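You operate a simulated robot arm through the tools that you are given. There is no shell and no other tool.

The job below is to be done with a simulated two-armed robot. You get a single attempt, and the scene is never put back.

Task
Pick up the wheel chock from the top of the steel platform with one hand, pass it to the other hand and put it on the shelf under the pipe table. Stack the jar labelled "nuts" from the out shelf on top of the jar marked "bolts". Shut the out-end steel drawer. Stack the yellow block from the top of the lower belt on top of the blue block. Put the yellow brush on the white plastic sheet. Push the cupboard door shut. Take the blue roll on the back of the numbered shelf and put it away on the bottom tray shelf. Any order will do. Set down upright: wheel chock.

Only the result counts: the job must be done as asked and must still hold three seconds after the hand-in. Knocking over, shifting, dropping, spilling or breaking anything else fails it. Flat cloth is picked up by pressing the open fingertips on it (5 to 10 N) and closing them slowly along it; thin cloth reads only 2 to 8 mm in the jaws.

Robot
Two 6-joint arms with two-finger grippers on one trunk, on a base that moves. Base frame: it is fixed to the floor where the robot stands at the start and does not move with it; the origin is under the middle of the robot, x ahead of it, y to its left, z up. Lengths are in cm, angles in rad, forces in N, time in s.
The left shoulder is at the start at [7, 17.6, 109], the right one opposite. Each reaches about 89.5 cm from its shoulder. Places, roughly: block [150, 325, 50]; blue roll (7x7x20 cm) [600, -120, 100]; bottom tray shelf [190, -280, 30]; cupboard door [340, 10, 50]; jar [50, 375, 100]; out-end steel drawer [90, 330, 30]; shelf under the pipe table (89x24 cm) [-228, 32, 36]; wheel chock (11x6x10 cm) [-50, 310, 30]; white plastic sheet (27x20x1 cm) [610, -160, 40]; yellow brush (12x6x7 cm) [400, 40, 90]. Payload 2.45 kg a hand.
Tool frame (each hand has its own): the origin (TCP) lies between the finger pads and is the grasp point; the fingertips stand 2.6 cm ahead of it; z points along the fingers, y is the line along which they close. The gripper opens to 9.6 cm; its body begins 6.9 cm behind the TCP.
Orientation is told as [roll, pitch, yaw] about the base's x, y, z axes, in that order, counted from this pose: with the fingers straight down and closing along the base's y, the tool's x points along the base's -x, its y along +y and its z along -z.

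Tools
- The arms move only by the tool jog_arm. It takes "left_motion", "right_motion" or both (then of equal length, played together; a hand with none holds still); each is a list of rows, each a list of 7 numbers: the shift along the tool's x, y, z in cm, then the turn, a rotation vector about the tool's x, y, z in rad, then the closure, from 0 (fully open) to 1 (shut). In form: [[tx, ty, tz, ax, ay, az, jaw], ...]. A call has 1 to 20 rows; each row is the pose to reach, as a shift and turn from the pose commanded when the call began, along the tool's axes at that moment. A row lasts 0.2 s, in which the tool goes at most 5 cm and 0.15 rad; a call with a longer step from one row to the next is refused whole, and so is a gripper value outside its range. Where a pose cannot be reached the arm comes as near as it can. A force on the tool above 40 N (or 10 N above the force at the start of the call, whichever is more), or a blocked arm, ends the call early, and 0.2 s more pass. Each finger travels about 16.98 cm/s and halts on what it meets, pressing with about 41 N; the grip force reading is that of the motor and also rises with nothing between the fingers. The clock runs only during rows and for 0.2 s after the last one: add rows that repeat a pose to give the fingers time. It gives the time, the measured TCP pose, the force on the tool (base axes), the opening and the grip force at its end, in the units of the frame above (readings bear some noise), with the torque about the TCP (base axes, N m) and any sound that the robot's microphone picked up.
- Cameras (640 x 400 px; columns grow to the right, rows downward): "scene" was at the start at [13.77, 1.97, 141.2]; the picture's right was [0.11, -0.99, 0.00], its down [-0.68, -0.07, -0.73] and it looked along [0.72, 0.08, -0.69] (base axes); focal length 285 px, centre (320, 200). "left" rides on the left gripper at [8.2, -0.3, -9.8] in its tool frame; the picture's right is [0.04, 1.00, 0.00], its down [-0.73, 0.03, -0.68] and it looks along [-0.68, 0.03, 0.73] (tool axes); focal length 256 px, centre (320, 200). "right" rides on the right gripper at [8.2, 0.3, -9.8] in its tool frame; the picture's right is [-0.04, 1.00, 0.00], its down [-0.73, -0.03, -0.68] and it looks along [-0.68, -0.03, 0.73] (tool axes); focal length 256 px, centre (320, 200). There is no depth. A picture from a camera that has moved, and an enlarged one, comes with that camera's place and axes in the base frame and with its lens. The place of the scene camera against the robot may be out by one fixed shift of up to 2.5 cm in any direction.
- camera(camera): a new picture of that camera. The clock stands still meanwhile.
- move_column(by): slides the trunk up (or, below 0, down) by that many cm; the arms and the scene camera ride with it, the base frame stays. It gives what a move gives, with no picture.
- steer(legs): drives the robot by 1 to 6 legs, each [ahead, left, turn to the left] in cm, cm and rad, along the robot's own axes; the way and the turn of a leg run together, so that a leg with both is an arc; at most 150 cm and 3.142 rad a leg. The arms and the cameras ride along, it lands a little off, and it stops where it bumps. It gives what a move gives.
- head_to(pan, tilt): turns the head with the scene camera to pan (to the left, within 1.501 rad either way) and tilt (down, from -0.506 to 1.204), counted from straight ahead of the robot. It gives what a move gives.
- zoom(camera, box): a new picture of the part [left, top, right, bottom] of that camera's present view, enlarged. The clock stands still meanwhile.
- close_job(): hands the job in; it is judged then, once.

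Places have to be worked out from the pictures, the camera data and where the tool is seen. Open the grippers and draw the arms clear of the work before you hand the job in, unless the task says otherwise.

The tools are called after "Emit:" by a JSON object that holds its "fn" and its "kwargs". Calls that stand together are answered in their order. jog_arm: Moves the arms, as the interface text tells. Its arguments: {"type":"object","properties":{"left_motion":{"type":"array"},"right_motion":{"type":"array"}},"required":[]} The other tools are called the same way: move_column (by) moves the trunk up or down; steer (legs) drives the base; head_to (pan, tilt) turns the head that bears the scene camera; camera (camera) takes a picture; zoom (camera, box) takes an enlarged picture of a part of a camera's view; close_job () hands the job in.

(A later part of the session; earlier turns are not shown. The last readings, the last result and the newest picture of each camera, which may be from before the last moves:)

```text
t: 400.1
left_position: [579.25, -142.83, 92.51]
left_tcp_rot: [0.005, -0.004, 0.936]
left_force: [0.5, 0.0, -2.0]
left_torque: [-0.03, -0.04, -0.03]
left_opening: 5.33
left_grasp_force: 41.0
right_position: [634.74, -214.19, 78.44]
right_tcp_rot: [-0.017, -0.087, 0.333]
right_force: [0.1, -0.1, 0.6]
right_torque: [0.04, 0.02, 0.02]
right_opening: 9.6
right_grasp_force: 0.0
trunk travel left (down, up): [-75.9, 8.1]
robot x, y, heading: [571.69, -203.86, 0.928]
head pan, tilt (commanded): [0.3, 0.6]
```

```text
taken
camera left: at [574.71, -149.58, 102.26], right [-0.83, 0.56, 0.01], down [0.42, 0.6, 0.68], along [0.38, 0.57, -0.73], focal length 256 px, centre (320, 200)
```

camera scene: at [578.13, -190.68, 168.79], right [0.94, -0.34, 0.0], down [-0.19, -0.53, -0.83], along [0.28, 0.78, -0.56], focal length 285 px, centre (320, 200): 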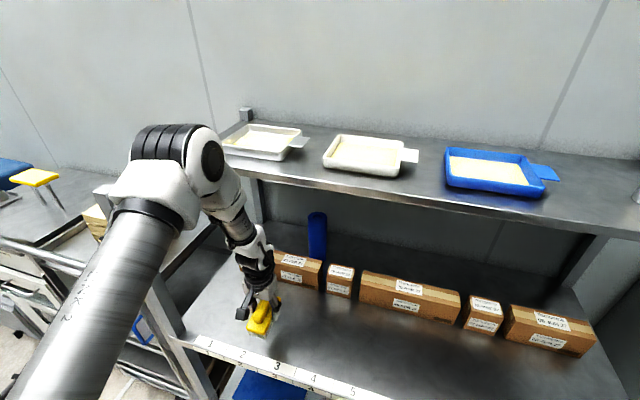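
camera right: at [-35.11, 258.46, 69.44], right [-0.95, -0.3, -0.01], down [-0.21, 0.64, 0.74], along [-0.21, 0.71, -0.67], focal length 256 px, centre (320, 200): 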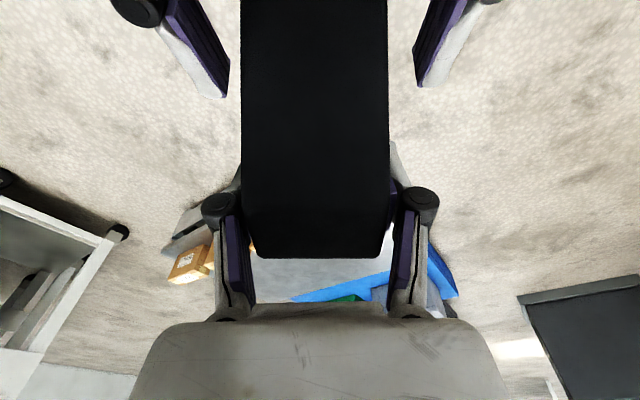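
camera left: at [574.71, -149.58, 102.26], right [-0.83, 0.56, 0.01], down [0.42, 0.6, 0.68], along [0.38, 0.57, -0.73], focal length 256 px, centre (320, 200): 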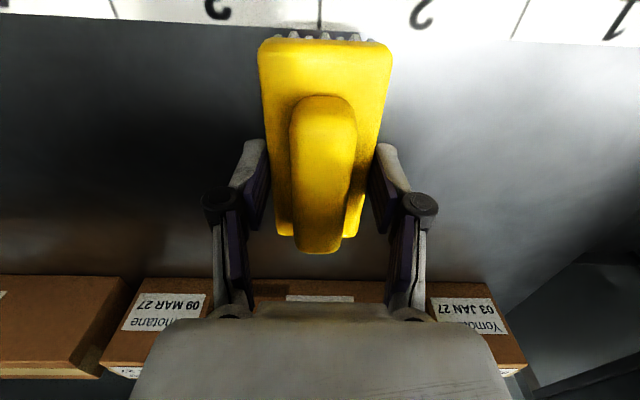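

No contact yet; I continue in 0.5 cm steps.

Emit:
{"fn": "move_column", "kwargs": {"by": -0.6}}

Emit:
{"fn": "move_column", "kwargs": {"by": -0.5}}

Emit:
{"fn": "move_column", "kwargs": {"by": -0.4}}

```text
t: 400.7
left_position: [579.27, -142.77, 91.82]
left_tcp_rot: [0.008, -0.002, 0.935]
left_force: [-0.3, -0.6, -0.5]
left_torque: [-0.01, -0.03, 0.01]
left_opening: 5.32
left_grasp_force: 40.5
right_position: [634.68, -214.07, 77.72]
right_tcp_rot: [-0.018, -0.087, 0.333]
right_force: [-1.3, -0.1, -0.5]
right_torque: [0.02, -0.04, 0.0]
right_opening: 9.58
right_grasp_force: 0.0
trunk travel left (down, up): [-75.3, 8.7]
robot x, y, heading: [571.58, -203.95, 0.931]
head pan, tilt (commanded): [0.3, 0.6]
```

```text
t: 401.2
left_position: [579.22, -142.76, 91.39]
left_tcp_rot: [0.008, -0.001, 0.936]
left_force: [-0.2, -0.6, -1.9]
left_torque: [0.01, -0.01, -0.02]
left_opening: 5.33
left_grasp_force: 41.2
right_position: [634.75, -214.14, 77.42]
right_tcp_rot: [-0.019, -0.089, 0.334]
right_force: [-0.8, 0.7, -0.5]
right_torque: [0.0, 0.01, -0.04]
right_opening: 9.6
right_grasp_force: 0.1
trunk travel left (down, up): [-74.8, 9.2]
robot x, y, heading: [571.71, -203.8, 0.931]
head pan, tilt (commanded): [0.3, 0.6]
```

```text
t: 401.8
left_position: [579.25, -142.76, 91.04]
left_tcp_rot: [0.006, -0.002, 0.938]
left_force: [0.0, -0.1, -1.0]
left_torque: [-0.02, -0.04, 0.02]
left_opening: 5.32
left_grasp_force: 41.5
right_position: [634.77, -214.1, 76.81]
right_tcp_rot: [-0.017, -0.089, 0.334]
right_force: [0.2, -0.3, 0.1]
right_torque: [0.03, -0.03, 0.02]
right_opening: 9.59
right_grasp_force: 0.0
trunk travel left (down, up): [-74.4, 9.6]
robot x, y, heading: [571.6, -204.22, 0.926]
head pan, tilt (commanded): [0.3, 0.6]
```

Still no contact at 91.0. I zoom from the head camera to see the gap.

Emit:
{"fn": "zoom", "kwargs": {"camera": "scene", "box": [180, 230, 360, 400]}}

Emit:
{"fn": "move_column", "kwargs": {"by": -0.5}}

Emit:
{"fn": "move_column", "kwargs": {"by": -0.4}}

```text
2.35 times, centred on (270, 315) of scene
camera zoom: at [578.3, -190.49, 159.46], right [0.94, -0.34, 0.0], down [-0.19, -0.53, -0.82], along [0.28, 0.78, -0.57], focal length 670 px, centre (438, -71)
```

zoom: 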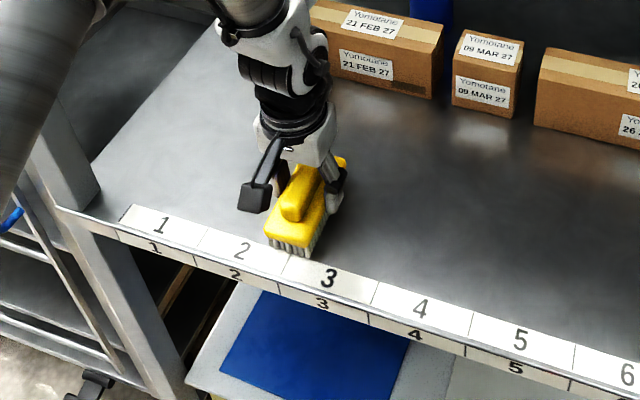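

```text
t: 402.3
left_position: [579.25, -142.79, 90.71]
left_tcp_rot: [0.009, -0.006, 0.936]
left_force: [-3.2, 5.1, 22.3]
left_torque: [-0.37, 0.19, -0.22]
left_opening: 5.34
left_grasp_force: 41.0
right_position: [634.68, -214.22, 76.35]
right_tcp_rot: [-0.017, -0.089, 0.332]
right_force: [0.0, -0.2, -0.5]
right_torque: [-0.02, 0.01, -0.05]
right_opening: 9.6
right_grasp_force: 0.0
trunk travel left (down, up): [-73.9, 10.1]
robot x, y, heading: [571.63, -203.92, 0.935]
head pan, tilt (commanded): [0.3, 0.6]
```

```text
t: 402.8
left_position: [579.37, -142.86, 90.3]
left_tcp_rot: [0.009, -0.007, 0.935]
left_force: [-2.6, 7.0, 28.7]
left_torque: [0.17, 0.04, -0.02]
left_opening: 5.33
left_grasp_force: 40.7
right_position: [634.69, -214.15, 76.06]
right_tcp_rot: [-0.017, -0.09, 0.334]
right_force: [0.0, -0.4, -0.5]
right_torque: [0.0, 0.01, -0.04]
right_opening: 9.59
right_grasp_force: 0.0
trunk travel left (down, up): [-73.5, 10.5]
robot x, y, heading: [572.2, -203.93, 0.93]
head pan, tilt (commanded): [0.3, 0.6]
```

Firm contact (29 N). I relieve 0.4 cm and open the fingers, then lift the hand away.

Emit:
{"fn": "move_column", "kwargs": {"by": 0.4}}

Emit:
{"fn": "jog_arm", "kwargs": {"left_motion": [[0, 0, 0, 0, 0, 0, 0.7], [0, 0, 0, 0, 0, 0, 0.5], [0, 0, 0, 0, 0, 0, 0.4], [0, 0, 0, 0, 0, 0, 0.3], [0, 0, 0, 0, 0, 0, 0.15], [0, 0, 0, 0, 0, 0, 0], [0, 0, 0, 0, 0, 0, 0]]}}

Emit:
{"fn": "move_column", "kwargs": {"by": 10}}

Emit:
{"fn": "camera", "kwargs": {"camera": "left"}}

Emit:
{"fn": "zoom", "kwargs": {"camera": "scene", "box": [180, 230, 360, 400]}}

```text
t: 403.4
left_position: [579.27, -142.99, 90.28]
left_tcp_rot: [0.007, 0.0, 0.934]
left_force: [-0.2, 0.2, -1.0]
left_torque: [0.01, 0.02, 0.0]
left_opening: 5.32
left_grasp_force: 41.2
right_position: [634.83, -214.15, 76.36]
right_tcp_rot: [-0.017, -0.088, 0.332]
right_force: [0.4, -1.1, 1.4]
right_torque: [0.0, 0.0, 0.01]
right_opening: 9.58
right_grasp_force: 0.0
trunk travel left (down, up): [-73.9, 10.1]
robot x, y, heading: [571.69, -203.88, 0.926]
head pan, tilt (commanded): [0.3, 0.6]
```

```text
t: 405.0
left_position: [579.21, -142.8, 90.52]
left_tcp_rot: [0.007, -0.002, 0.935]
left_force: [0.3, -0.6, 0.3]
left_torque: [-0.01, -0.01, 0.0]
left_opening: 9.6
left_grasp_force: 0.1
right_position: [634.66, -214.0, 76.44]
right_tcp_rot: [-0.017, -0.088, 0.333]
right_force: [-0.8, -0.6, 0.3]
right_torque: [-0.02, 0.0, 0.02]
right_opening: 9.59
right_grasp_force: 0.1
trunk travel left (down, up): [-73.9, 10.1]
robot x, y, heading: [571.7, -204.01, 0.93]
head pan, tilt (commanded): [0.3, 0.6]
```

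```text
t: 406.3
left_position: [579.12, -142.83, 100.57]
left_tcp_rot: [0.006, -0.001, 0.937]
left_force: [0.5, -0.5, 0.1]
left_torque: [0.02, 0.02, 0.03]
left_opening: 9.6
left_grasp_force: 0.0
right_position: [634.68, -214.04, 86.49]
right_tcp_rot: [-0.017, -0.086, 0.333]
right_force: [-0.2, 0.1, 0.0]
right_torque: [0.0, -0.03, -0.02]
right_opening: 9.59
right_grasp_force: 0.1
trunk travel left (down, up): [-83.9, 0.1]
robot x, y, heading: [571.39, -204.14, 0.926]
head pan, tilt (commanded): [0.3, 0.6]
```

```text
taken
camera left: at [574.71, -149.59, 110.26], right [-0.83, 0.56, 0.01], down [0.42, 0.6, 0.68], along [0.38, 0.57, -0.73], focal length 256 px, centre (320, 200)
```

left: 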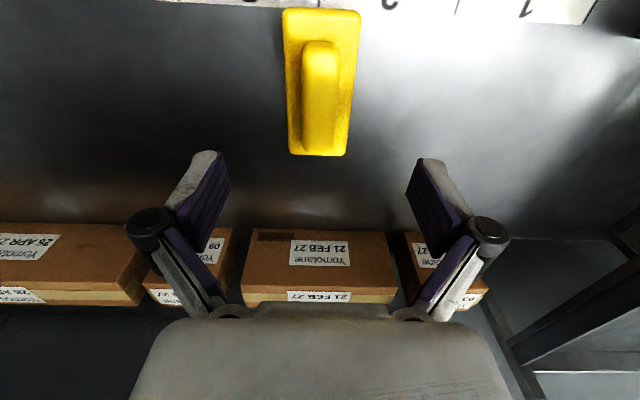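

```text
2.35 times, centred on (270, 315) of scene
camera zoom: at [578.29, -190.51, 168.96], right [0.94, -0.34, 0.0], down [-0.19, -0.53, -0.82], along [0.28, 0.78, -0.57], focal length 670 px, centre (438, -71)
```

zoom: 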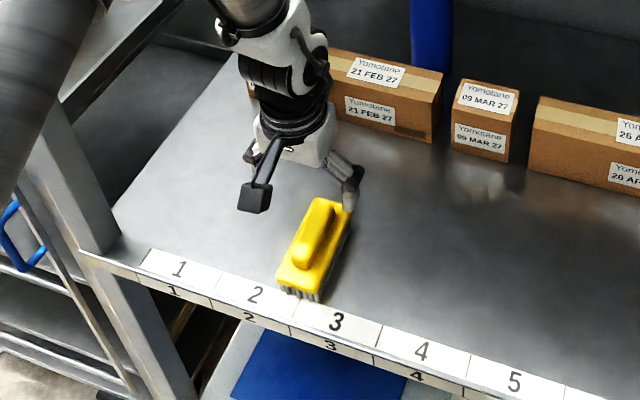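

The brush stands on the shelf. I back off 32 cm and re-pose the left hand: tilted to 38° below horizontal, pointing forward.

Emit:
{"fn": "steer", "kwargs": {"legs": [[-32, 0, 0]]}}

Emit:
{"fn": "jog_arm", "kwargs": {"left_motion": [[-1.5, -1.2, 0, 0, -0.11, 0, 0], [-3, -2.5, 0, 0, -0.23, 0, 0], [-4.5, -3.7, 0, 0, -0.34, 0, 0], [-6, -5, 0, 0, -0.45, 0, 0], [-7.5, -6.2, 0, 0, -0.57, 0, 0], [-9, -7.5, 0, 0, -0.68, 0, 0], [-10.5, -8.7, 0, 0, -0.79, 0, 0], [-12, -10, 0, 0, -0.908, 0, 0], [-12, -10, 0, 0, -0.908, 0, 0]]}}

Emit:
{"fn": "camera", "kwargs": {"camera": "left"}}

Emit:
{"fn": "camera", "kwargs": {"camera": "scene"}}

```text
t: 408.4
left_position: [560.15, -168.47, 100.41]
left_tcp_rot: [0.007, 0.001, 0.933]
left_force: [0.0, 0.5, -1.0]
left_torque: [-0.01, 0.0, 0.01]
left_opening: 9.58
left_grasp_force: 0.1
right_position: [615.57, -239.77, 86.49]
right_tcp_rot: [-0.021, -0.086, 0.334]
right_force: [0.9, 1.2, -0.2]
right_torque: [0.0, 0.04, -0.03]
right_opening: 9.59
right_grasp_force: 0.2
trunk travel left (down, up): [-83.9, 0.1]
robot x, y, heading: [552.61, -229.64, 0.931]
head pan, tilt (commanded): [0.3, 0.6]
```

```text
t: 410.4
left_position: [575.19, -164.68, 100.48]
left_tcp_rot: [0.011, -0.911, 0.923]
left_force: [-0.6, -0.6, -0.5]
left_torque: [-0.01, -0.01, 0.0]
left_opening: 9.6
left_grasp_force: 0.0
left hand out of reach, approached as far as the arm can: row 2, 3, 4
right_position: [615.53, -239.7, 86.34]
right_tcp_rot: [-0.016, -0.089, 0.333]
right_force: [-0.4, 0.5, 1.4]
right_torque: [0.0, -0.01, -0.03]
right_opening: 9.59
right_grasp_force: 0.0
trunk travel left (down, up): [-83.9, 0.1]
robot x, y, heading: [552.86, -229.67, 0.933]
head pan, tilt (commanded): [0.3, 0.6]
```

```text
taken
camera left: at [567.84, -175.17, 99.96], right [-0.82, 0.57, -0.02], down [-0.07, -0.06, 1.0], along [0.57, 0.82, 0.09], focal length 256 px, centre (320, 200)
```

left: 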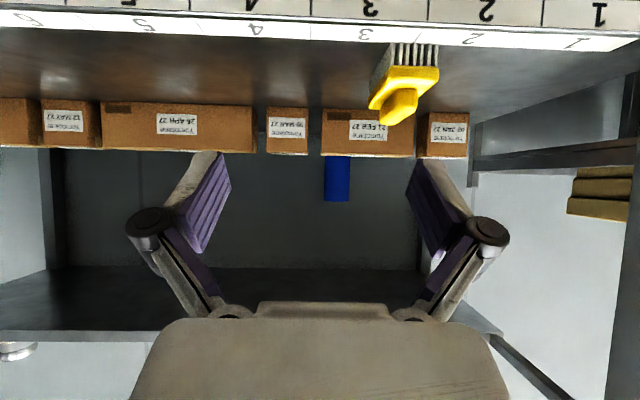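

```text
taken
camera scene: at [559.03, -216.17, 168.97], right [0.94, -0.34, 0.0], down [-0.19, -0.53, -0.83], along [0.28, 0.78, -0.56], focal length 285 px, centre (320, 200)
```

scene: 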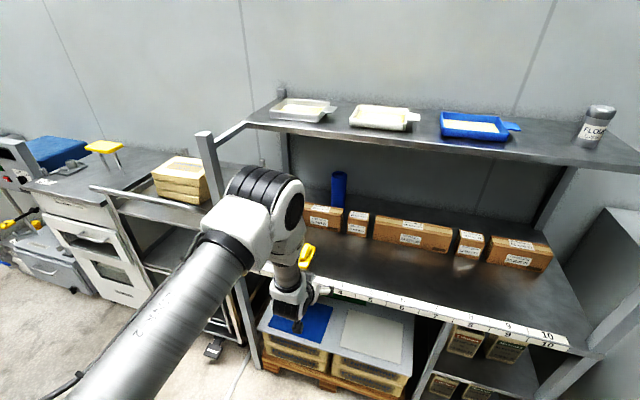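

The regrip pose (38° below horizontal) is reached; brush base sits at z≈88.6–91.4. I drive 19 cm forward and 10 cm left so that the open fingers are above and around the brush.

Emit:
{"fn": "steer", "kwargs": {"legs": [[19.3, 9.9, 0]]}}

Emit:
{"fn": "camera", "kwargs": {"camera": "left"}}

Emit:
{"fn": "camera", "kwargs": {"camera": "scene"}}

```text
t: 412.1
left_position: [578.8, -143.55, 100.5]
left_tcp_rot: [0.016, -0.91, 0.925]
left_force: [-0.2, -0.2, 0.1]
left_torque: [0.0, 0.0, -0.02]
left_opening: 9.59
left_grasp_force: 0.0
right_position: [619.27, -218.61, 86.53]
right_tcp_rot: [-0.018, -0.09, 0.333]
right_force: [0.3, -1.2, 0.8]
right_torque: [0.0, -0.01, -0.02]
right_opening: 9.59
right_grasp_force: 0.0
trunk travel left (down, up): [-83.9, 0.1]
robot x, y, heading: [556.3, -208.07, 0.93]
head pan, tilt (commanded): [0.3, 0.6]
```

```text
taken
camera left: at [571.47, -153.94, 100.05], right [-0.82, 0.57, -0.02], down [-0.07, -0.06, 1.0], along [0.57, 0.82, 0.09], focal length 256 px, centre (320, 200)
```

left: 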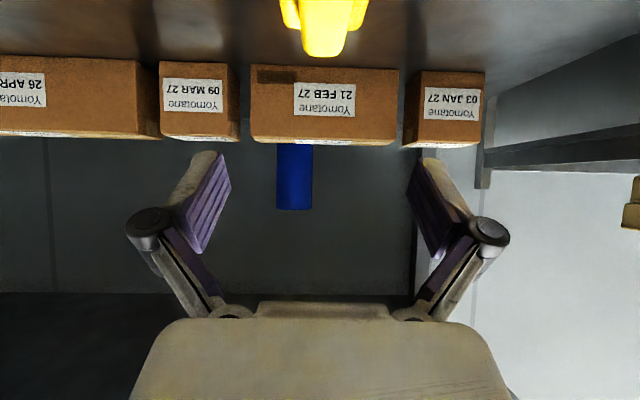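

```text
taken
camera scene: at [562.75, -195.03, 168.99], right [0.94, -0.33, 0.0], down [-0.19, -0.53, -0.83], along [0.28, 0.78, -0.56], focal length 285 px, centre (320, 200)
```

scene: 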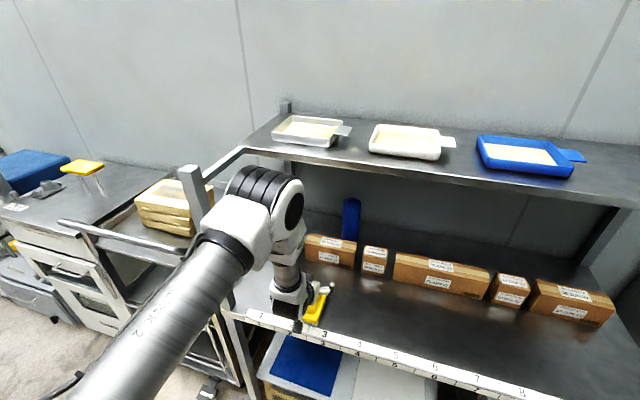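

Aligned over the brush. I lower the trunk 9.5 cm and check before closing.

Emit:
{"fn": "move_column", "kwargs": {"by": -9.5}}

Emit:
{"fn": "camera", "kwargs": {"camera": "left"}}

Emit:
{"fn": "zoom", "kwargs": {"camera": "scene", "box": [220, 200, 400, 360]}}

```text
t: 413.4
left_position: [578.77, -143.38, 90.9]
left_tcp_rot: [0.012, -0.909, 0.926]
left_force: [-0.1, 0.0, 0.1]
left_torque: [-0.03, -0.01, 0.01]
left_opening: 9.57
left_grasp_force: 0.1
right_position: [619.21, -218.26, 76.96]
right_tcp_rot: [-0.016, -0.088, 0.333]
right_force: [-0.8, 0.1, 0.3]
right_torque: [-0.03, 0.01, -0.02]
right_opening: 9.6
right_grasp_force: 0.0
trunk travel left (down, up): [-74.4, 9.6]
robot x, y, heading: [556.53, -208.28, 0.929]
head pan, tilt (commanded): [0.3, 0.6]
```

```text
taken
camera left: at [571.48, -153.8, 90.47], right [-0.82, 0.57, -0.02], down [-0.07, -0.06, 1.0], along [0.57, 0.82, 0.09], focal length 256 px, centre (320, 200)
```

left: 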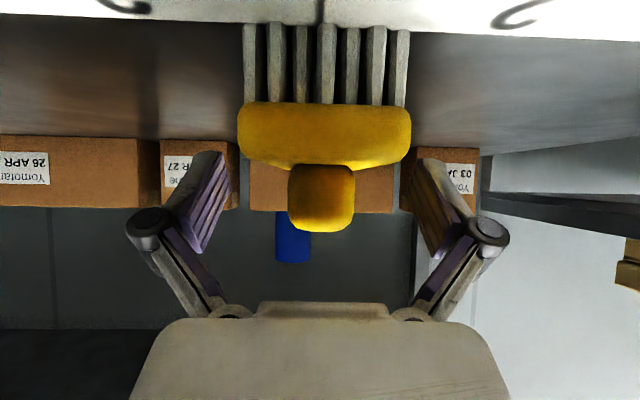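

```text
2.50 times, centred on (310, 280) of scene
camera zoom: at [562.76, -194.78, 159.47], right [0.94, -0.33, 0.0], down [-0.19, -0.53, -0.82], along [0.28, 0.78, -0.57], focal length 712 px, centre (345, 0)
```

zoom: 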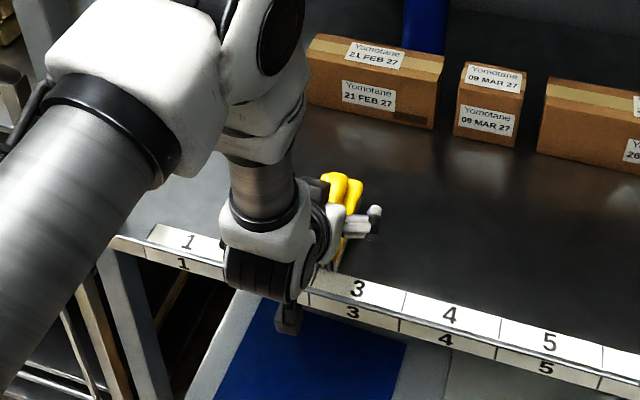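

Brush centred. I lower 0.7 cm more and close gently.

Emit:
{"fn": "move_column", "kwargs": {"by": -0.7}}

Emit:
{"fn": "jog_arm", "kwargs": {"left_motion": [[0, 0, 0, 0, 0, 0, 0.2], [0, 0, 0, 0, 0, 0, 0.3], [0, 0, 0, 0, 0, 0, 0.36], [0, 0, 0, 0, 0, 0, 0.41], [0, 0, 0, 0, 0, 0, 0.45], [0, 0, 0, 0, 0, 0, 0.5], [0, 0, 0, 0, 0, 0, 0.7], [0, 0, 0, 0, 0, 0, 1], [0, 0, 0, 0, 0, 0, 1]]}}

Emit:
{"fn": "move_column", "kwargs": {"by": 7}}

Emit:
{"fn": "camera", "kwargs": {"camera": "left"}}

```text
t: 413.9
left_position: [578.73, -143.42, 90.19]
left_tcp_rot: [0.012, -0.909, 0.926]
left_force: [0.4, -0.1, -0.3]
left_torque: [0.01, 0.01, -0.04]
left_opening: 9.61
left_grasp_force: 0.0
right_position: [619.31, -218.4, 76.14]
right_tcp_rot: [-0.019, -0.089, 0.333]
right_force: [0.1, -0.1, 0.0]
right_torque: [0.01, 0.01, 0.03]
right_opening: 9.59
right_grasp_force: 0.1
trunk travel left (down, up): [-73.7, 10.3]
robot x, y, heading: [556.17, -208.42, 0.927]
head pan, tilt (commanded): [0.3, 0.6]
```

```text
t: 415.9
left_position: [578.75, -143.4, 90.18]
left_tcp_rot: [0.014, -0.91, 0.925]
left_force: [-0.1, -0.1, 0.6]
left_torque: [-0.03, -0.04, 0.0]
left_opening: 5.33
left_grasp_force: 40.8
right_position: [619.26, -218.51, 76.1]
right_tcp_rot: [-0.019, -0.088, 0.334]
right_force: [-0.7, 0.1, -0.1]
right_torque: [0.03, 0.0, -0.03]
right_opening: 9.62
right_grasp_force: 0.0
trunk travel left (down, up): [-73.7, 10.3]
robot x, y, heading: [556.34, -208.63, 0.922]
head pan, tilt (commanded): [0.3, 0.6]
```

```text
t: 417.0
left_position: [578.88, -143.45, 97.2]
left_tcp_rot: [0.011, -0.91, 0.925]
left_force: [0.3, 0.1, -1.7]
left_torque: [0.01, 0.02, 0.0]
left_opening: 5.31
left_grasp_force: 40.8
right_position: [619.27, -218.35, 83.2]
right_tcp_rot: [-0.017, -0.086, 0.332]
right_force: [0.0, 0.2, -0.1]
right_torque: [-0.01, 0.02, 0.02]
right_opening: 9.58
right_grasp_force: 0.0
trunk travel left (down, up): [-80.7, 3.3]
robot x, y, heading: [556.41, -208.14, 0.93]
head pan, tilt (commanded): [0.3, 0.6]
```

```text
taken
camera left: at [571.49, -153.81, 96.76], right [-0.82, 0.57, -0.02], down [-0.07, -0.06, 1.0], along [0.57, 0.82, 0.08], focal length 256 px, centre (320, 200)
```

left: 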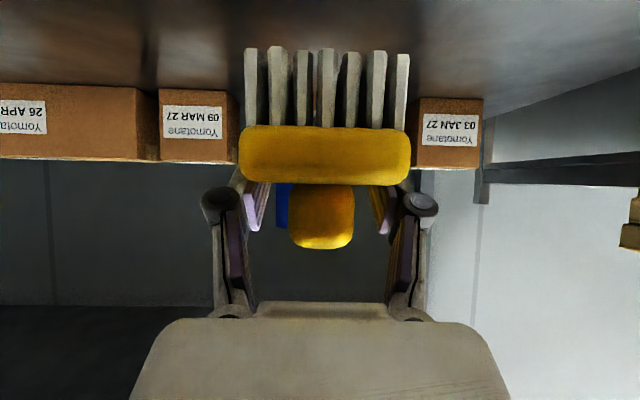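

The brush is now held level with the hand tilted. I back off 36 cm and bring the right hand inward (away from the half-wall).

Emit:
{"fn": "steer", "kwargs": {"legs": [[-36, 0, 0]]}}

Emit:
{"fn": "jog_arm", "kwargs": {"right_motion": [[1.3, 3.1, 0, 0, 0, 0, 0], [2.6, 6.3, 0, 0, 0, 0, 0], [4, 9.4, 0, 0, 0, 0, 0], [5.3, 12.5, 0, 0, 0, 0, 0], [6.6, 15.7, 0, 0, 0, 0, 0], [7.9, 18.8, 0, 0, 0, 0, 0], [7.9, 18.8, 0, 0, 0, 0, 0]]}}

Emit:
{"fn": "move_column", "kwargs": {"by": -40}}

Emit:
{"fn": "move_column", "kwargs": {"by": -6}}

Emit:
{"fn": "steer", "kwargs": {"legs": [[0, -30, 0]]}}

Emit:
{"fn": "camera", "kwargs": {"camera": "left"}}

Emit:
{"fn": "camera", "kwargs": {"camera": "scene"}}

```text
t: 419.4
left_position: [557.27, -172.35, 97.15]
left_tcp_rot: [0.011, -0.91, 0.927]
left_force: [0.4, -0.2, -1.6]
left_torque: [0.02, -0.01, 0.02]
left_opening: 5.35
left_grasp_force: 41.2
right_position: [597.58, -247.23, 83.25]
right_tcp_rot: [-0.018, -0.086, 0.334]
right_force: [0.3, -0.5, 0.5]
right_torque: [-0.02, 0.02, 0.0]
right_opening: 9.62
right_grasp_force: 0.1
trunk travel left (down, up): [-80.7, 3.3]
robot x, y, heading: [534.9, -237.08, 0.932]
head pan, tilt (commanded): [0.3, 0.6]
```

```text
t: 420.9
left_position: [557.25, -172.48, 97.29]
left_tcp_rot: [0.015, -0.908, 0.925]
left_force: [0.0, -0.3, -0.6]
left_torque: [-0.02, 0.01, 0.05]
left_opening: 5.34
left_grasp_force: 41.2
right_position: [584.11, -232.15, 82.3]
right_tcp_rot: [-0.017, -0.087, 0.332]
right_force: [-0.1, 0.7, 0.4]
right_torque: [-0.02, 0.03, -0.01]
right_opening: 9.59
right_grasp_force: 0.0
trunk travel left (down, up): [-80.7, 3.3]
robot x, y, heading: [534.73, -237.38, 0.933]
head pan, tilt (commanded): [0.3, 0.6]
```

```text
t: 424.8
left_position: [557.17, -172.29, 57.33]
left_tcp_rot: [0.013, -0.909, 0.925]
left_force: [0.4, -0.4, -0.2]
left_torque: [-0.03, 0.02, 0.0]
left_opening: 5.3
left_grasp_force: 40.7
right_position: [584.12, -232.26, 42.28]
right_tcp_rot: [-0.016, -0.087, 0.335]
right_force: [-0.1, -0.2, 0.0]
right_torque: [0.0, -0.03, -0.04]
right_opening: 9.62
right_grasp_force: 0.0
trunk travel left (down, up): [-40.7, 43.3]
robot x, y, heading: [534.55, -237.22, 0.932]
head pan, tilt (commanded): [0.3, 0.6]
```

```text
t: 425.8
left_position: [557.22, -172.28, 51.28]
left_tcp_rot: [0.013, -0.909, 0.927]
left_force: [0.9, -0.4, -0.7]
left_torque: [0.0, 0.02, -0.01]
left_opening: 5.33
left_grasp_force: 41.2
right_position: [584.16, -232.21, 36.28]
right_tcp_rot: [-0.019, -0.089, 0.335]
right_force: [-0.4, -0.4, 0.2]
right_torque: [-0.01, -0.04, -0.01]
right_opening: 9.61
right_grasp_force: 0.0
trunk travel left (down, up): [-34.7, 49.3]
robot x, y, heading: [534.85, -236.78, 0.928]
head pan, tilt (commanded): [0.3, 0.6]
```

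```text
t: 426.9
left_position: [562.75, -175.17, 50.95]
left_tcp_rot: [0.014, -0.907, 0.934]
left_force: [-0.5, 0.6, -1.7]
left_torque: [0.03, -0.01, 0.0]
left_opening: 5.32
left_grasp_force: 41.3
right_position: [590.18, -234.87, 36.13]
right_tcp_rot: [-0.022, -0.083, 0.34]
right_force: [-0.2, -0.1, 0.3]
right_torque: [0.0, 0.04, -0.02]
right_opening: 9.59
right_grasp_force: 0.1
trunk travel left (down, up): [-34.7, 49.3]
robot x, y, heading: [541.09, -240.46, 0.942]
head pan, tilt (commanded): [0.3, 0.6]
stopped in leg 1: the robot was blocked; the commanded pose is now the measured one
```

```text
taken
camera left: at [555.55, -185.65, 50.63], right [-0.82, 0.57, -0.02], down [-0.07, -0.06, 1.0], along [0.56, 0.82, 0.08], focal length 256 px, centre (320, 200)
```

left: 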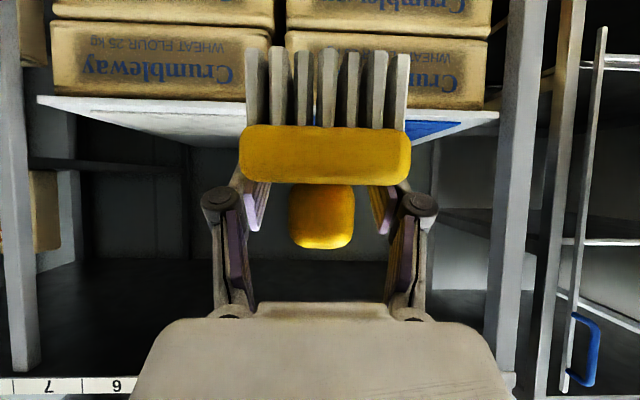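

```text
taken
camera scene: at [547.36, -226.57, 119.71], right [0.95, -0.32, 0.0], down [-0.18, -0.54, -0.82], along [0.27, 0.78, -0.57], focal length 285 px, centre (320, 200)
```

scene: 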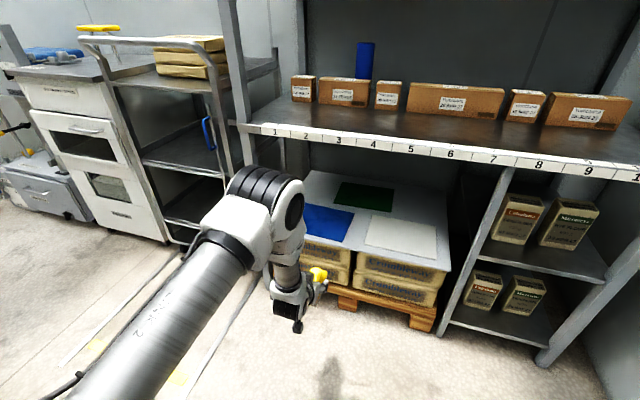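

The base was blocked on its right. I look to the right to see what it touched.

Emit:
{"fn": "head_to", "kwargs": {"pan": -1.2, "tilt": 0.8}}

Emit:
{"fn": "camera", "kwargs": {"camera": "scene"}}

```text
t: 428.5
left_position: [562.62, -175.19, 51.24]
left_tcp_rot: [0.014, -0.912, 0.934]
left_force: [0.5, -0.9, -1.3]
left_torque: [0.01, 0.03, 0.04]
left_opening: 5.33
left_grasp_force: 40.9
right_position: [590.09, -234.95, 36.35]
right_tcp_rot: [-0.019, -0.086, 0.343]
right_force: [-0.4, 0.1, -0.7]
right_torque: [-0.02, 0.04, 0.02]
right_opening: 9.6
right_grasp_force: 0.0
trunk travel left (down, up): [-34.7, 49.3]
robot x, y, heading: [540.64, -240.42, 0.943]
head pan, tilt (commanded): [-1.201, 0.799]
```

```text
taken
camera scene: at [552.14, -237.24, 118.08], right [-0.26, -0.97, 0.0], down [-0.69, 0.18, -0.7], along [0.67, -0.18, -0.72], focal length 285 px, centre (320, 200)
```

scene: 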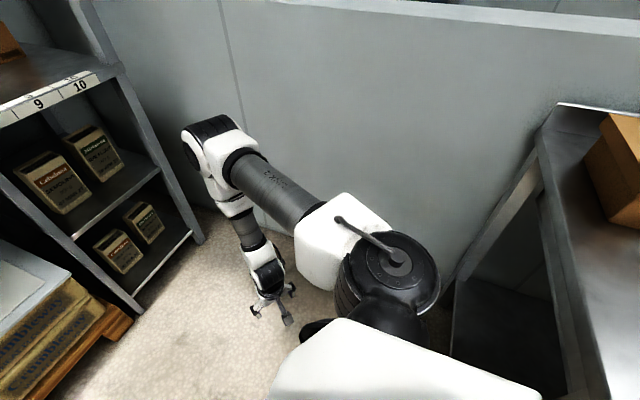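

The steel bench is right beside my right rear; I first move forward 20 cm, then right 23 cm.

Emit:
{"fn": "steer", "kwargs": {"legs": [[20, 2, 0], [0, -25.5, -0.012]]}}

Emit:
{"fn": "head_to", "kwargs": {"pan": 0.2, "tilt": 0.7}}

Emit:
{"fn": "camera", "kwargs": {"camera": "scene"}}

Emit:
{"fn": "camera", "kwargs": {"camera": "left"}}

```text
t: 431.6
left_position: [593.97, -173.43, 51.41]
left_tcp_rot: [0.014, -0.912, 0.924]
left_force: [0.3, 0.5, -1.5]
left_torque: [-0.02, 0.03, 0.01]
left_opening: 5.34
left_grasp_force: 41.2
right_position: [620.87, -233.41, 36.27]
right_tcp_rot: [-0.016, -0.083, 0.333]
right_force: [0.6, 0.0, -0.3]
right_torque: [0.03, 0.03, 0.0]
right_opening: 9.59
right_grasp_force: 0.0
trunk travel left (down, up): [-34.7, 49.3]
robot x, y, heading: [571.65, -238.54, 0.934]
head pan, tilt (commanded): [-1.201, 0.799]
```

```text
t: 433.1
left_position: [594.07, -173.43, 51.23]
left_tcp_rot: [0.012, -0.909, 0.925]
left_force: [-0.6, 0.5, -1.1]
left_torque: [0.01, -0.01, 0.02]
left_opening: 5.34
left_grasp_force: 41.0
right_position: [620.89, -233.45, 36.28]
right_tcp_rot: [-0.018, -0.084, 0.334]
right_force: [0.3, -0.1, 0.0]
right_torque: [0.0, 0.0, 0.02]
right_opening: 9.6
right_grasp_force: 0.2
trunk travel left (down, up): [-34.7, 49.3]
robot x, y, heading: [571.39, -238.26, 0.931]
head pan, tilt (commanded): [0.201, 0.7]
```

```text
taken
camera scene: at [578.71, -225.53, 118.9], right [0.9, -0.43, 0.0], down [-0.27, -0.58, -0.76], along [0.33, 0.69, -0.64], focal length 285 px, centre (320, 200)
```

scene: 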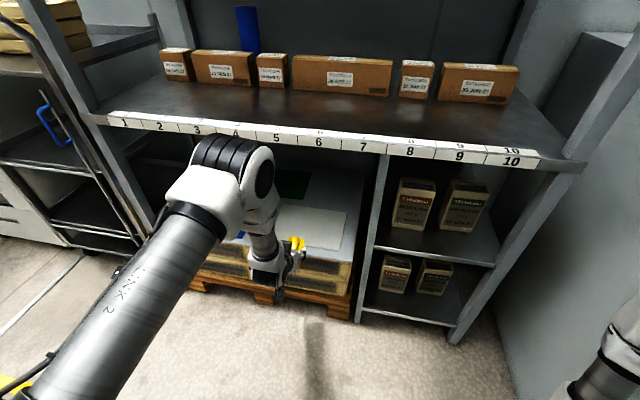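

```text
taken
camera left: at [586.72, -183.9, 50.8], right [-0.82, 0.57, -0.02], down [-0.07, -0.06, 1.0], along [0.57, 0.82, 0.09], focal length 256 px, centre (320, 200)
```

left: 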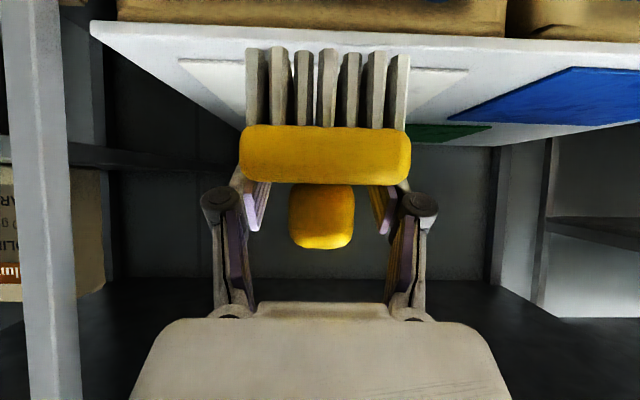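

The sheet is measured: z≈40.5, front edge n≈−0.4, u 35–62. To keep the elbow out of the shelf edge I extend the arm itself 12 cm forward rather than driving.

Emit:
{"fn": "jog_arm", "kwargs": {"left_motion": [[-1.2, 0, 1.6, 0, 0, 0, 1], [-2.5, 0, 3.2, 0, 0, 0, 1], [-3.7, 0, 4.7, 0, 0, 0, 1], [-4.9, 0, 6.3, 0, 0, 0, 1], [-6.1, 0, 7.9, 0, 0, 0, 1], [-7.4, 0, 9.5, 0, 0, 0, 1], [-7.4, 0, 9.5, 0, 0, 0, 1]]}}

Emit:
{"fn": "camera", "kwargs": {"camera": "scene"}}

Emit:
{"fn": "camera", "kwargs": {"camera": "left"}}

```text
t: 434.7
left_position: [601.24, -163.81, 51.33]
left_tcp_rot: [0.014, -0.91, 0.924]
left_force: [-0.1, 0.2, -1.8]
left_torque: [-0.01, -0.02, -0.01]
left_opening: 5.32
left_grasp_force: 40.7
right_position: [620.92, -233.33, 36.31]
right_tcp_rot: [-0.02, -0.085, 0.333]
right_force: [0.1, -0.4, -0.6]
right_torque: [0.04, 0.02, -0.02]
right_opening: 9.6
right_grasp_force: 0.1
trunk travel left (down, up): [-34.7, 49.3]
robot x, y, heading: [571.44, -238.32, 0.928]
head pan, tilt (commanded): [0.201, 0.7]
```

```text
taken
camera scene: at [578.71, -225.53, 118.9], right [0.91, -0.42, 0.0], down [-0.27, -0.58, -0.76], along [0.33, 0.69, -0.64], focal length 285 px, centre (320, 200)
```

scene: 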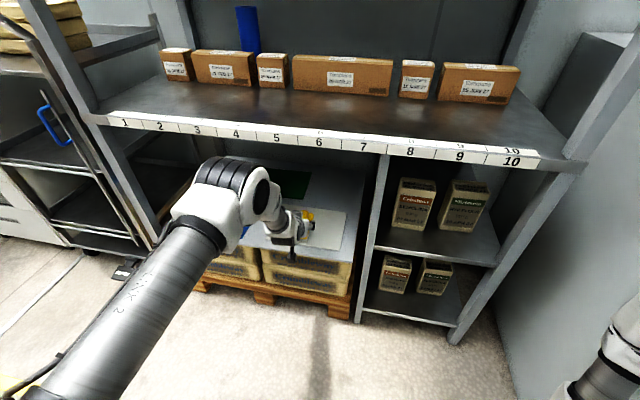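

```text
taken
camera left: at [593.89, -174.2, 50.82], right [-0.82, 0.57, -0.02], down [-0.07, -0.06, 1.0], along [0.57, 0.82, 0.09], focal length 256 px, centre (320, 200)
```

left: 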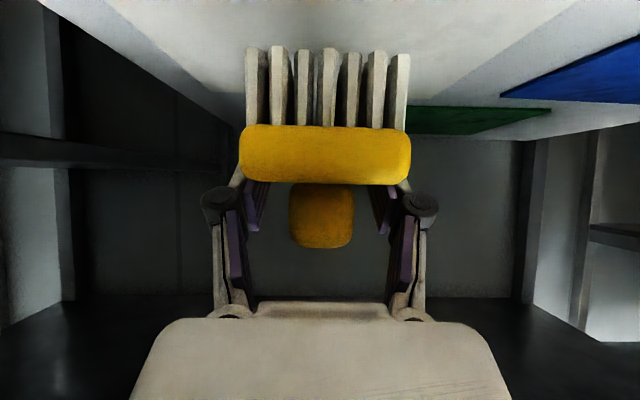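

The arm extends freely and the elbow stays back (n≈−29). I drive 9 cm forward to bring the brush over the sheet.

Emit:
{"fn": "steer", "kwargs": {"legs": [[9, 0, 0]]}}

Emit:
{"fn": "camera", "kwargs": {"camera": "left"}}

Emit:
{"fn": "camera", "kwargs": {"camera": "scene"}}

```text
t: 435.8
left_position: [606.7, -156.62, 51.26]
left_tcp_rot: [0.014, -0.908, 0.922]
left_force: [-0.1, 0.5, -1.1]
left_torque: [0.02, 0.0, -0.01]
left_opening: 5.3
left_grasp_force: 41.1
right_position: [626.19, -226.22, 36.24]
right_tcp_rot: [-0.018, -0.083, 0.333]
right_force: [0.6, -0.5, -0.2]
right_torque: [-0.02, 0.03, -0.04]
right_opening: 9.57
right_grasp_force: 0.1
trunk travel left (down, up): [-34.7, 49.3]
robot x, y, heading: [576.73, -230.97, 0.93]
head pan, tilt (commanded): [0.201, 0.7]
```

```text
taken
camera left: at [599.35, -166.97, 50.73], right [-0.82, 0.57, -0.02], down [-0.07, -0.06, 1.0], along [0.57, 0.82, 0.08], focal length 256 px, centre (320, 200)
```

left: 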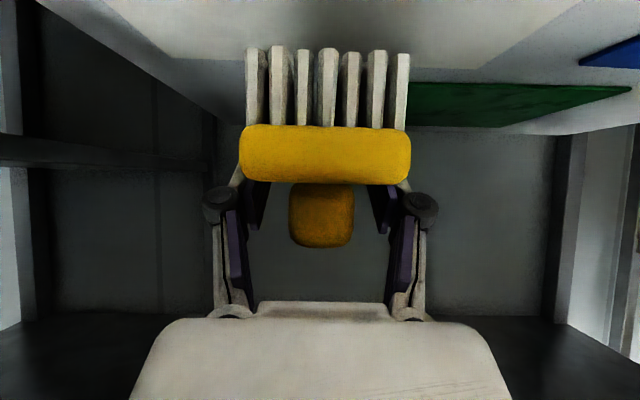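

```text
taken
camera scene: at [584.18, -218.2, 118.88], right [0.9, -0.43, 0.0], down [-0.28, -0.58, -0.76], along [0.33, 0.69, -0.65], focal length 285 px, centre (320, 200)
```

scene: 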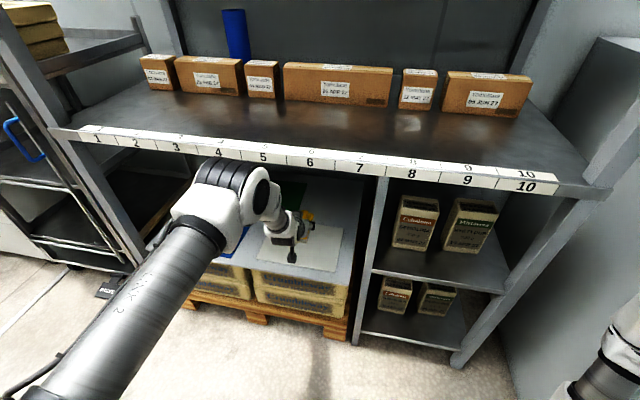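

The hand is over the sheet. I lower 5.3 cm, then feel for contact.

Emit:
{"fn": "move_column", "kwargs": {"by": -5.3}}

Emit:
{"fn": "move_column", "kwargs": {"by": -0.5}}

Emit:
{"fn": "move_column", "kwargs": {"by": -0.4}}

Emit:
{"fn": "camera", "kwargs": {"camera": "left"}}

```text
t: 436.8
left_position: [606.59, -156.65, 45.94]
left_tcp_rot: [0.013, -0.911, 0.923]
left_force: [0.5, 0.3, -1.5]
left_torque: [-0.02, -0.02, -0.03]
left_opening: 5.34
left_grasp_force: 40.9
right_position: [626.22, -226.33, 31.02]
right_tcp_rot: [-0.021, -0.087, 0.332]
right_force: [-0.4, 0.7, 0.6]
right_torque: [0.02, 0.01, 0.0]
right_opening: 9.59
right_grasp_force: 0.0
trunk travel left (down, up): [-29.4, 54.6]
robot x, y, heading: [576.69, -231.35, 0.934]
head pan, tilt (commanded): [0.201, 0.7]
```

```text
t: 437.3
left_position: [606.59, -156.51, 45.45]
left_tcp_rot: [0.015, -0.91, 0.922]
left_force: [0.7, -0.7, -0.7]
left_torque: [-0.05, 0.02, 0.0]
left_opening: 5.33
left_grasp_force: 40.9
right_position: [626.21, -226.22, 30.48]
right_tcp_rot: [-0.019, -0.086, 0.333]
right_force: [0.1, 0.0, 0.4]
right_torque: [-0.03, -0.01, 0.02]
right_opening: 9.6
right_grasp_force: 0.1
trunk travel left (down, up): [-28.9, 55.1]
robot x, y, heading: [576.82, -231.19, 0.931]
head pan, tilt (commanded): [0.201, 0.7]
```

```text
t: 437.8
left_position: [606.65, -156.6, 45.14]
left_tcp_rot: [0.014, -0.909, 0.924]
left_force: [-0.2, -0.7, -1.1]
left_torque: [-0.03, 0.02, -0.02]
left_opening: 5.32
left_grasp_force: 41.0
right_position: [626.32, -226.25, 30.04]
right_tcp_rot: [-0.019, -0.085, 0.333]
right_force: [0.4, -0.1, 1.0]
right_torque: [0.04, 0.01, -0.03]
right_opening: 9.59
right_grasp_force: 0.1
trunk travel left (down, up): [-28.5, 55.5]
robot x, y, heading: [576.91, -231.1, 0.934]
head pan, tilt (commanded): [0.201, 0.7]
```

```text
taken
camera left: at [599.31, -167.01, 44.62], right [-0.82, 0.57, -0.02], down [-0.07, -0.06, 1.0], along [0.57, 0.82, 0.09], focal length 256 px, centre (320, 200)
```

left: 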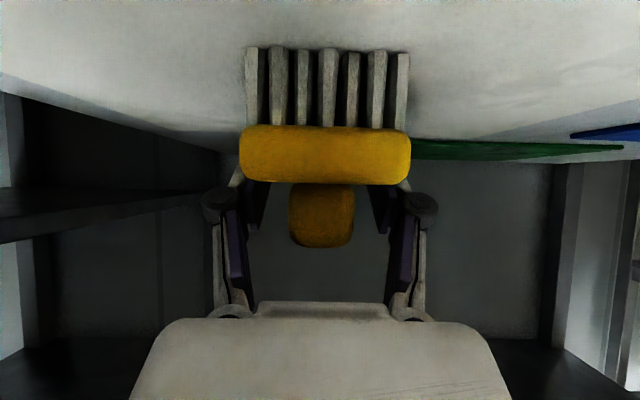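

Not yet touching; I continue down in small steps.

Emit:
{"fn": "move_column", "kwargs": {"by": -0.4}}

Emit:
{"fn": "move_column", "kwargs": {"by": -0.3}}

Emit:
{"fn": "move_column", "kwargs": {"by": -0.3}}

```text
t: 438.4
left_position: [606.74, -156.48, 44.98]
left_tcp_rot: [0.014, -0.916, 0.922]
left_force: [-1.0, 0.8, 13.5]
left_torque: [-0.64, 0.15, 0.0]
left_opening: 5.33
left_grasp_force: 40.6
right_position: [626.15, -226.28, 29.65]
right_tcp_rot: [-0.017, -0.085, 0.333]
right_force: [-0.3, 0.1, -0.2]
right_torque: [0.04, 0.01, -0.01]
right_opening: 9.61
right_grasp_force: 0.0
trunk travel left (down, up): [-28.1, 55.9]
robot x, y, heading: [577.31, -231.29, 0.929]
head pan, tilt (commanded): [0.201, 0.7]
```

```text
t: 438.9
left_position: [606.64, -156.5, 44.99]
left_tcp_rot: [0.017, -0.92, 0.924]
left_force: [-0.5, 2.5, 26.9]
left_torque: [0.1, -0.22, 0.06]
left_opening: 5.3
left_grasp_force: 41.7
right_position: [626.18, -226.39, 29.45]
right_tcp_rot: [-0.016, -0.087, 0.333]
right_force: [0.9, 0.7, 0.1]
right_torque: [0.05, -0.02, -0.05]
right_opening: 9.6
right_grasp_force: 0.1
trunk travel left (down, up): [-27.8, 56.2]
robot x, y, heading: [576.9, -231.35, 0.929]
head pan, tilt (commanded): [0.201, 0.7]
```

```text
t: 439.4
left_position: [606.61, -156.63, 44.56]
left_tcp_rot: [0.016, -0.917, 0.92]
left_force: [2.2, 6.4, 29.2]
left_torque: [0.68, -0.59, 0.03]
left_opening: 5.33
left_grasp_force: 41.3
right_position: [626.12, -226.28, 29.16]
right_tcp_rot: [-0.016, -0.088, 0.334]
right_force: [-0.4, 0.3, -0.5]
right_torque: [0.0, -0.01, -0.02]
right_opening: 9.58
right_grasp_force: 0.1
trunk travel left (down, up): [-27.5, 56.5]
robot x, y, heading: [576.93, -231.06, 0.933]
head pan, tilt (commanded): [0.201, 0.7]
```

Firm contact (≈28 N) — the brush rests on the sheet. I relieve 0.5 cm, open slowly, lift 2 cm and back straight out.

Emit:
{"fn": "move_column", "kwargs": {"by": 0.5}}

Emit:
{"fn": "jog_arm", "kwargs": {"left_motion": [[0, 0, 0, 0, 0, 0, 0.7], [0, 0, 0, 0, 0, 0, 0.5], [0, 0, 0, 0, 0, 0, 0.4], [0, 0, 0, 0, 0, 0, 0.3], [0, 0, 0, 0, 0, 0, 0.15], [0, 0, 0, 0, 0, 0, 0], [0, 0, 0, 0, 0, 0, 0]]}}

Emit:
{"fn": "camera", "kwargs": {"camera": "left"}}

Emit:
{"fn": "move_column", "kwargs": {"by": 2}}

Emit:
{"fn": "steer", "kwargs": {"legs": [[-22, 0, 0]]}}

Emit:
{"fn": "camera", "kwargs": {"camera": "left"}}

Emit:
{"fn": "camera", "kwargs": {"camera": "scene"}}

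```text
t: 439.9
left_position: [606.51, -156.73, 44.57]
left_tcp_rot: [0.014, -0.91, 0.921]
left_force: [1.3, 0.1, 16.0]
left_torque: [0.7, -0.7, -0.06]
left_opening: 5.31
left_grasp_force: 41.2
right_position: [626.24, -226.3, 29.54]
right_tcp_rot: [-0.016, -0.085, 0.332]
right_force: [0.6, 0.4, 0.1]
right_torque: [-0.03, -0.01, 0.01]
right_opening: 9.59
right_grasp_force: 0.1
trunk travel left (down, up): [-28.0, 56.0]
robot x, y, heading: [576.55, -231.11, 0.933]
head pan, tilt (commanded): [0.201, 0.7]
```

```text
t: 441.5
left_position: [606.47, -156.57, 44.6]
left_tcp_rot: [0.014, -0.911, 0.924]
left_force: [-0.4, 0.8, 0.2]
left_torque: [0.01, 0.0, -0.01]
left_opening: 9.61
left_grasp_force: 0.0
right_position: [626.27, -226.28, 29.51]
right_tcp_rot: [-0.019, -0.086, 0.334]
right_force: [0.3, -0.8, -0.8]
right_torque: [0.03, 0.04, 0.02]
right_opening: 9.61
right_grasp_force: 0.1
trunk travel left (down, up): [-28.0, 56.0]
robot x, y, heading: [576.87, -231.16, 0.935]
head pan, tilt (commanded): [0.201, 0.7]
```

```text
taken
camera left: at [599.31, -167.02, 44.13], right [-0.82, 0.57, -0.02], down [-0.07, -0.06, 1.0], along [0.57, 0.82, 0.09], focal length 256 px, centre (320, 200)
```

left: 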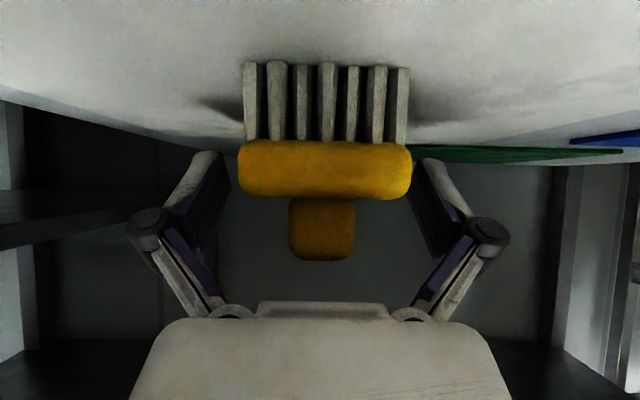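

```text
t: 442.2
left_position: [606.68, -156.66, 46.55]
left_tcp_rot: [0.015, -0.908, 0.924]
left_force: [-0.5, 0.0, -0.3]
left_torque: [-0.02, 0.0, -0.01]
left_opening: 9.6
left_grasp_force: 0.0
right_position: [626.29, -226.18, 31.57]
right_tcp_rot: [-0.019, -0.082, 0.332]
right_force: [-0.1, -0.2, -0.1]
right_torque: [-0.03, 0.0, -0.01]
right_opening: 9.63
right_grasp_force: 0.2
trunk travel left (down, up): [-30.0, 54.0]
robot x, y, heading: [577.18, -231.23, 0.928]
head pan, tilt (commanded): [0.201, 0.7]
```

```text
t: 443.8
left_position: [595.45, -171.5, 46.47]
left_tcp_rot: [0.014, -0.909, 0.924]
left_force: [0.6, -0.3, -0.1]
left_torque: [0.03, -0.02, 0.01]
left_opening: 9.59
left_grasp_force: 0.1
right_position: [615.2, -241.08, 31.53]
right_tcp_rot: [-0.018, -0.081, 0.33]
right_force: [-0.9, -0.3, 0.6]
right_torque: [0.0, 0.0, 0.04]
right_opening: 9.6
right_grasp_force: 0.1
trunk travel left (down, up): [-30.0, 54.0]
robot x, y, heading: [566.0, -245.97, 0.933]
head pan, tilt (commanded): [0.201, 0.7]
stopped in leg 1: the robot was blocked; the commanded pose is now the measured one
```

```text
taken
camera left: at [588.22, -181.85, 46.1], right [-0.82, 0.57, -0.02], down [-0.07, -0.06, 1.0], along [0.57, 0.82, 0.08], focal length 256 px, centre (320, 200)
```

left: 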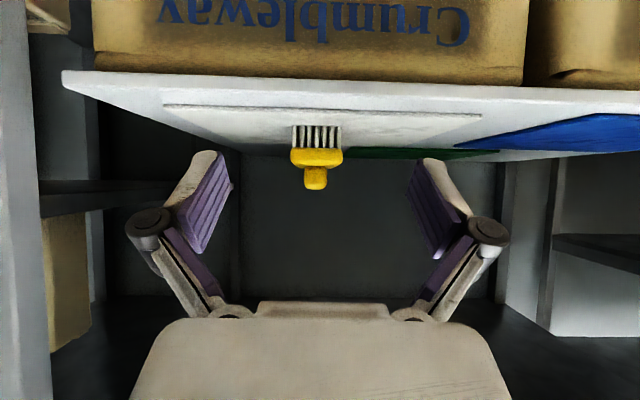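

```text
taken
camera scene: at [573.06, -233.14, 114.19], right [0.91, -0.43, 0.0], down [-0.27, -0.58, -0.76], along [0.32, 0.69, -0.64], focal length 285 px, centre (320, 200)
```

scene: 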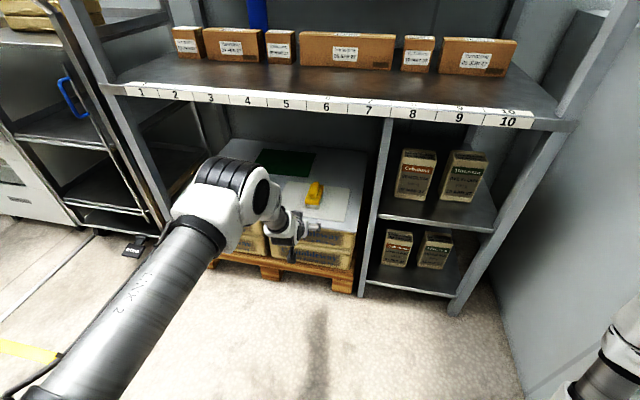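

The brush stands on the white sheet. Now the blue roll: triangulated at (603, −117), base z 86, top 106, behind the boxes (tops z≈96). I retract the left arm, flatten its tilt to ~22°, and raise the trunk.

Emit:
{"fn": "jog_arm", "kwargs": {"left_motion": [[1.1, 0, -1.4, 0, -0.035, 0, 0], [2.2, 0, -2.8, 0, -0.07, 0, 0], [3.2, 0, -4.2, 0, -0.105, 0, 0], [4.3, 0, -5.6, 0, -0.14, 0, 0], [5.4, 0, -6.9, 0, -0.175, 0, 0], [6.5, 0, -8.3, 0, -0.21, 0, 0], [7.5, 0, -9.7, 0, -0.245, 0, 0], [8.6, 0, -11.1, 0, -0.28, 0, 0], [8.6, 0, -11.1, 0, -0.28, 0, 0]]}}

Emit:
{"fn": "move_column", "kwargs": {"by": 40}}

Emit:
{"fn": "camera", "kwargs": {"camera": "left"}}

Emit:
{"fn": "head_to", "kwargs": {"pan": 0.3, "tilt": 0.55}}

Emit:
{"fn": "camera", "kwargs": {"camera": "scene"}}

```text
t: 445.8
left_position: [587.27, -182.82, 46.55]
left_tcp_rot: [0.022, -1.191, 0.913]
left_force: [0.1, 0.5, 0.6]
left_torque: [-0.03, 0.01, -0.01]
left_opening: 9.6
left_grasp_force: 0.0
right_position: [615.13, -241.18, 31.53]
right_tcp_rot: [-0.018, -0.083, 0.335]
right_force: [0.1, -0.5, 0.6]
right_torque: [0.01, 0.03, 0.0]
right_opening: 9.62
right_grasp_force: 0.0
trunk travel left (down, up): [-30.0, 54.0]
robot x, y, heading: [565.8, -245.85, 0.926]
head pan, tilt (commanded): [0.201, 0.7]
```

```text
t: 449.6
left_position: [587.18, -182.74, 86.69]
left_tcp_rot: [0.023, -1.189, 0.915]
left_force: [0.3, -0.4, -0.3]
left_torque: [0.01, -0.01, 0.0]
left_opening: 9.6
left_grasp_force: 0.0
right_position: [615.11, -241.12, 71.58]
right_tcp_rot: [-0.019, -0.085, 0.332]
right_force: [1.1, -0.7, 0.3]
right_torque: [-0.01, -0.07, -0.02]
right_opening: 9.6
right_grasp_force: 0.1
trunk travel left (down, up): [-70.0, 14.0]
robot x, y, heading: [566.11, -245.53, 0.926]
head pan, tilt (commanded): [0.201, 0.7]
```

```text
taken
camera left: at [580.23, -192.67, 82.69], right [-0.81, 0.58, -0.03], down [-0.23, -0.28, 0.93], along [0.54, 0.77, 0.36], focal length 256 px, centre (320, 200)
```

left: 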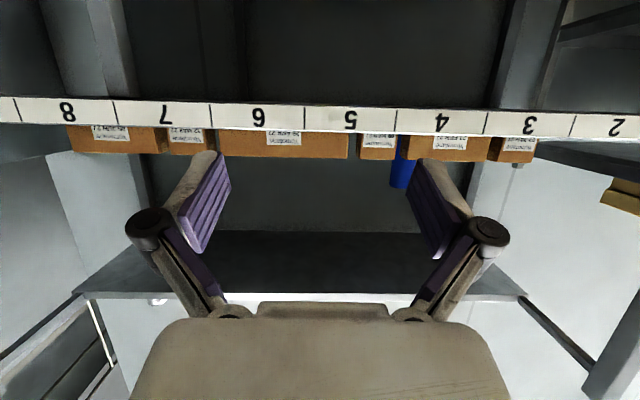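

```text
t: 450.3
left_position: [587.27, -182.83, 86.6]
left_tcp_rot: [0.024, -1.19, 0.914]
left_force: [0.3, 0.1, 0.3]
left_torque: [0.0, 0.0, -0.01]
left_opening: 9.62
left_grasp_force: 0.0
right_position: [615.14, -241.04, 71.51]
right_tcp_rot: [-0.019, -0.084, 0.334]
right_force: [-0.3, 0.2, 0.6]
right_torque: [0.0, -0.02, 0.0]
right_opening: 9.59
right_grasp_force: 0.1
trunk travel left (down, up): [-70.0, 14.0]
robot x, y, heading: [565.82, -245.89, 0.929]
head pan, tilt (commanded): [0.3, 0.55]
```

```text
taken
camera scene: at [572.4, -232.42, 155.51], right [0.94, -0.33, 0.0], down [-0.17, -0.49, -0.85], along [0.28, 0.8, -0.52], focal length 285 px, centre (320, 200)
```

scene: 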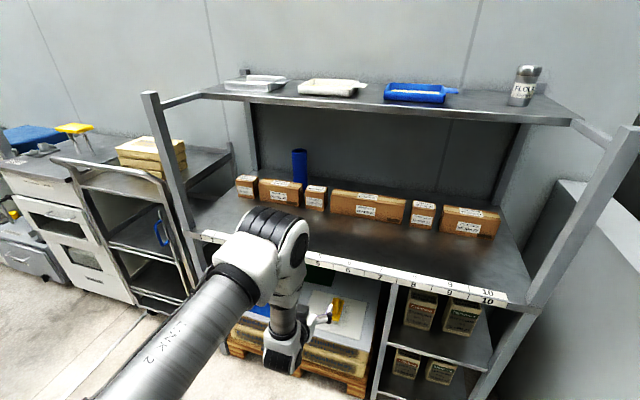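

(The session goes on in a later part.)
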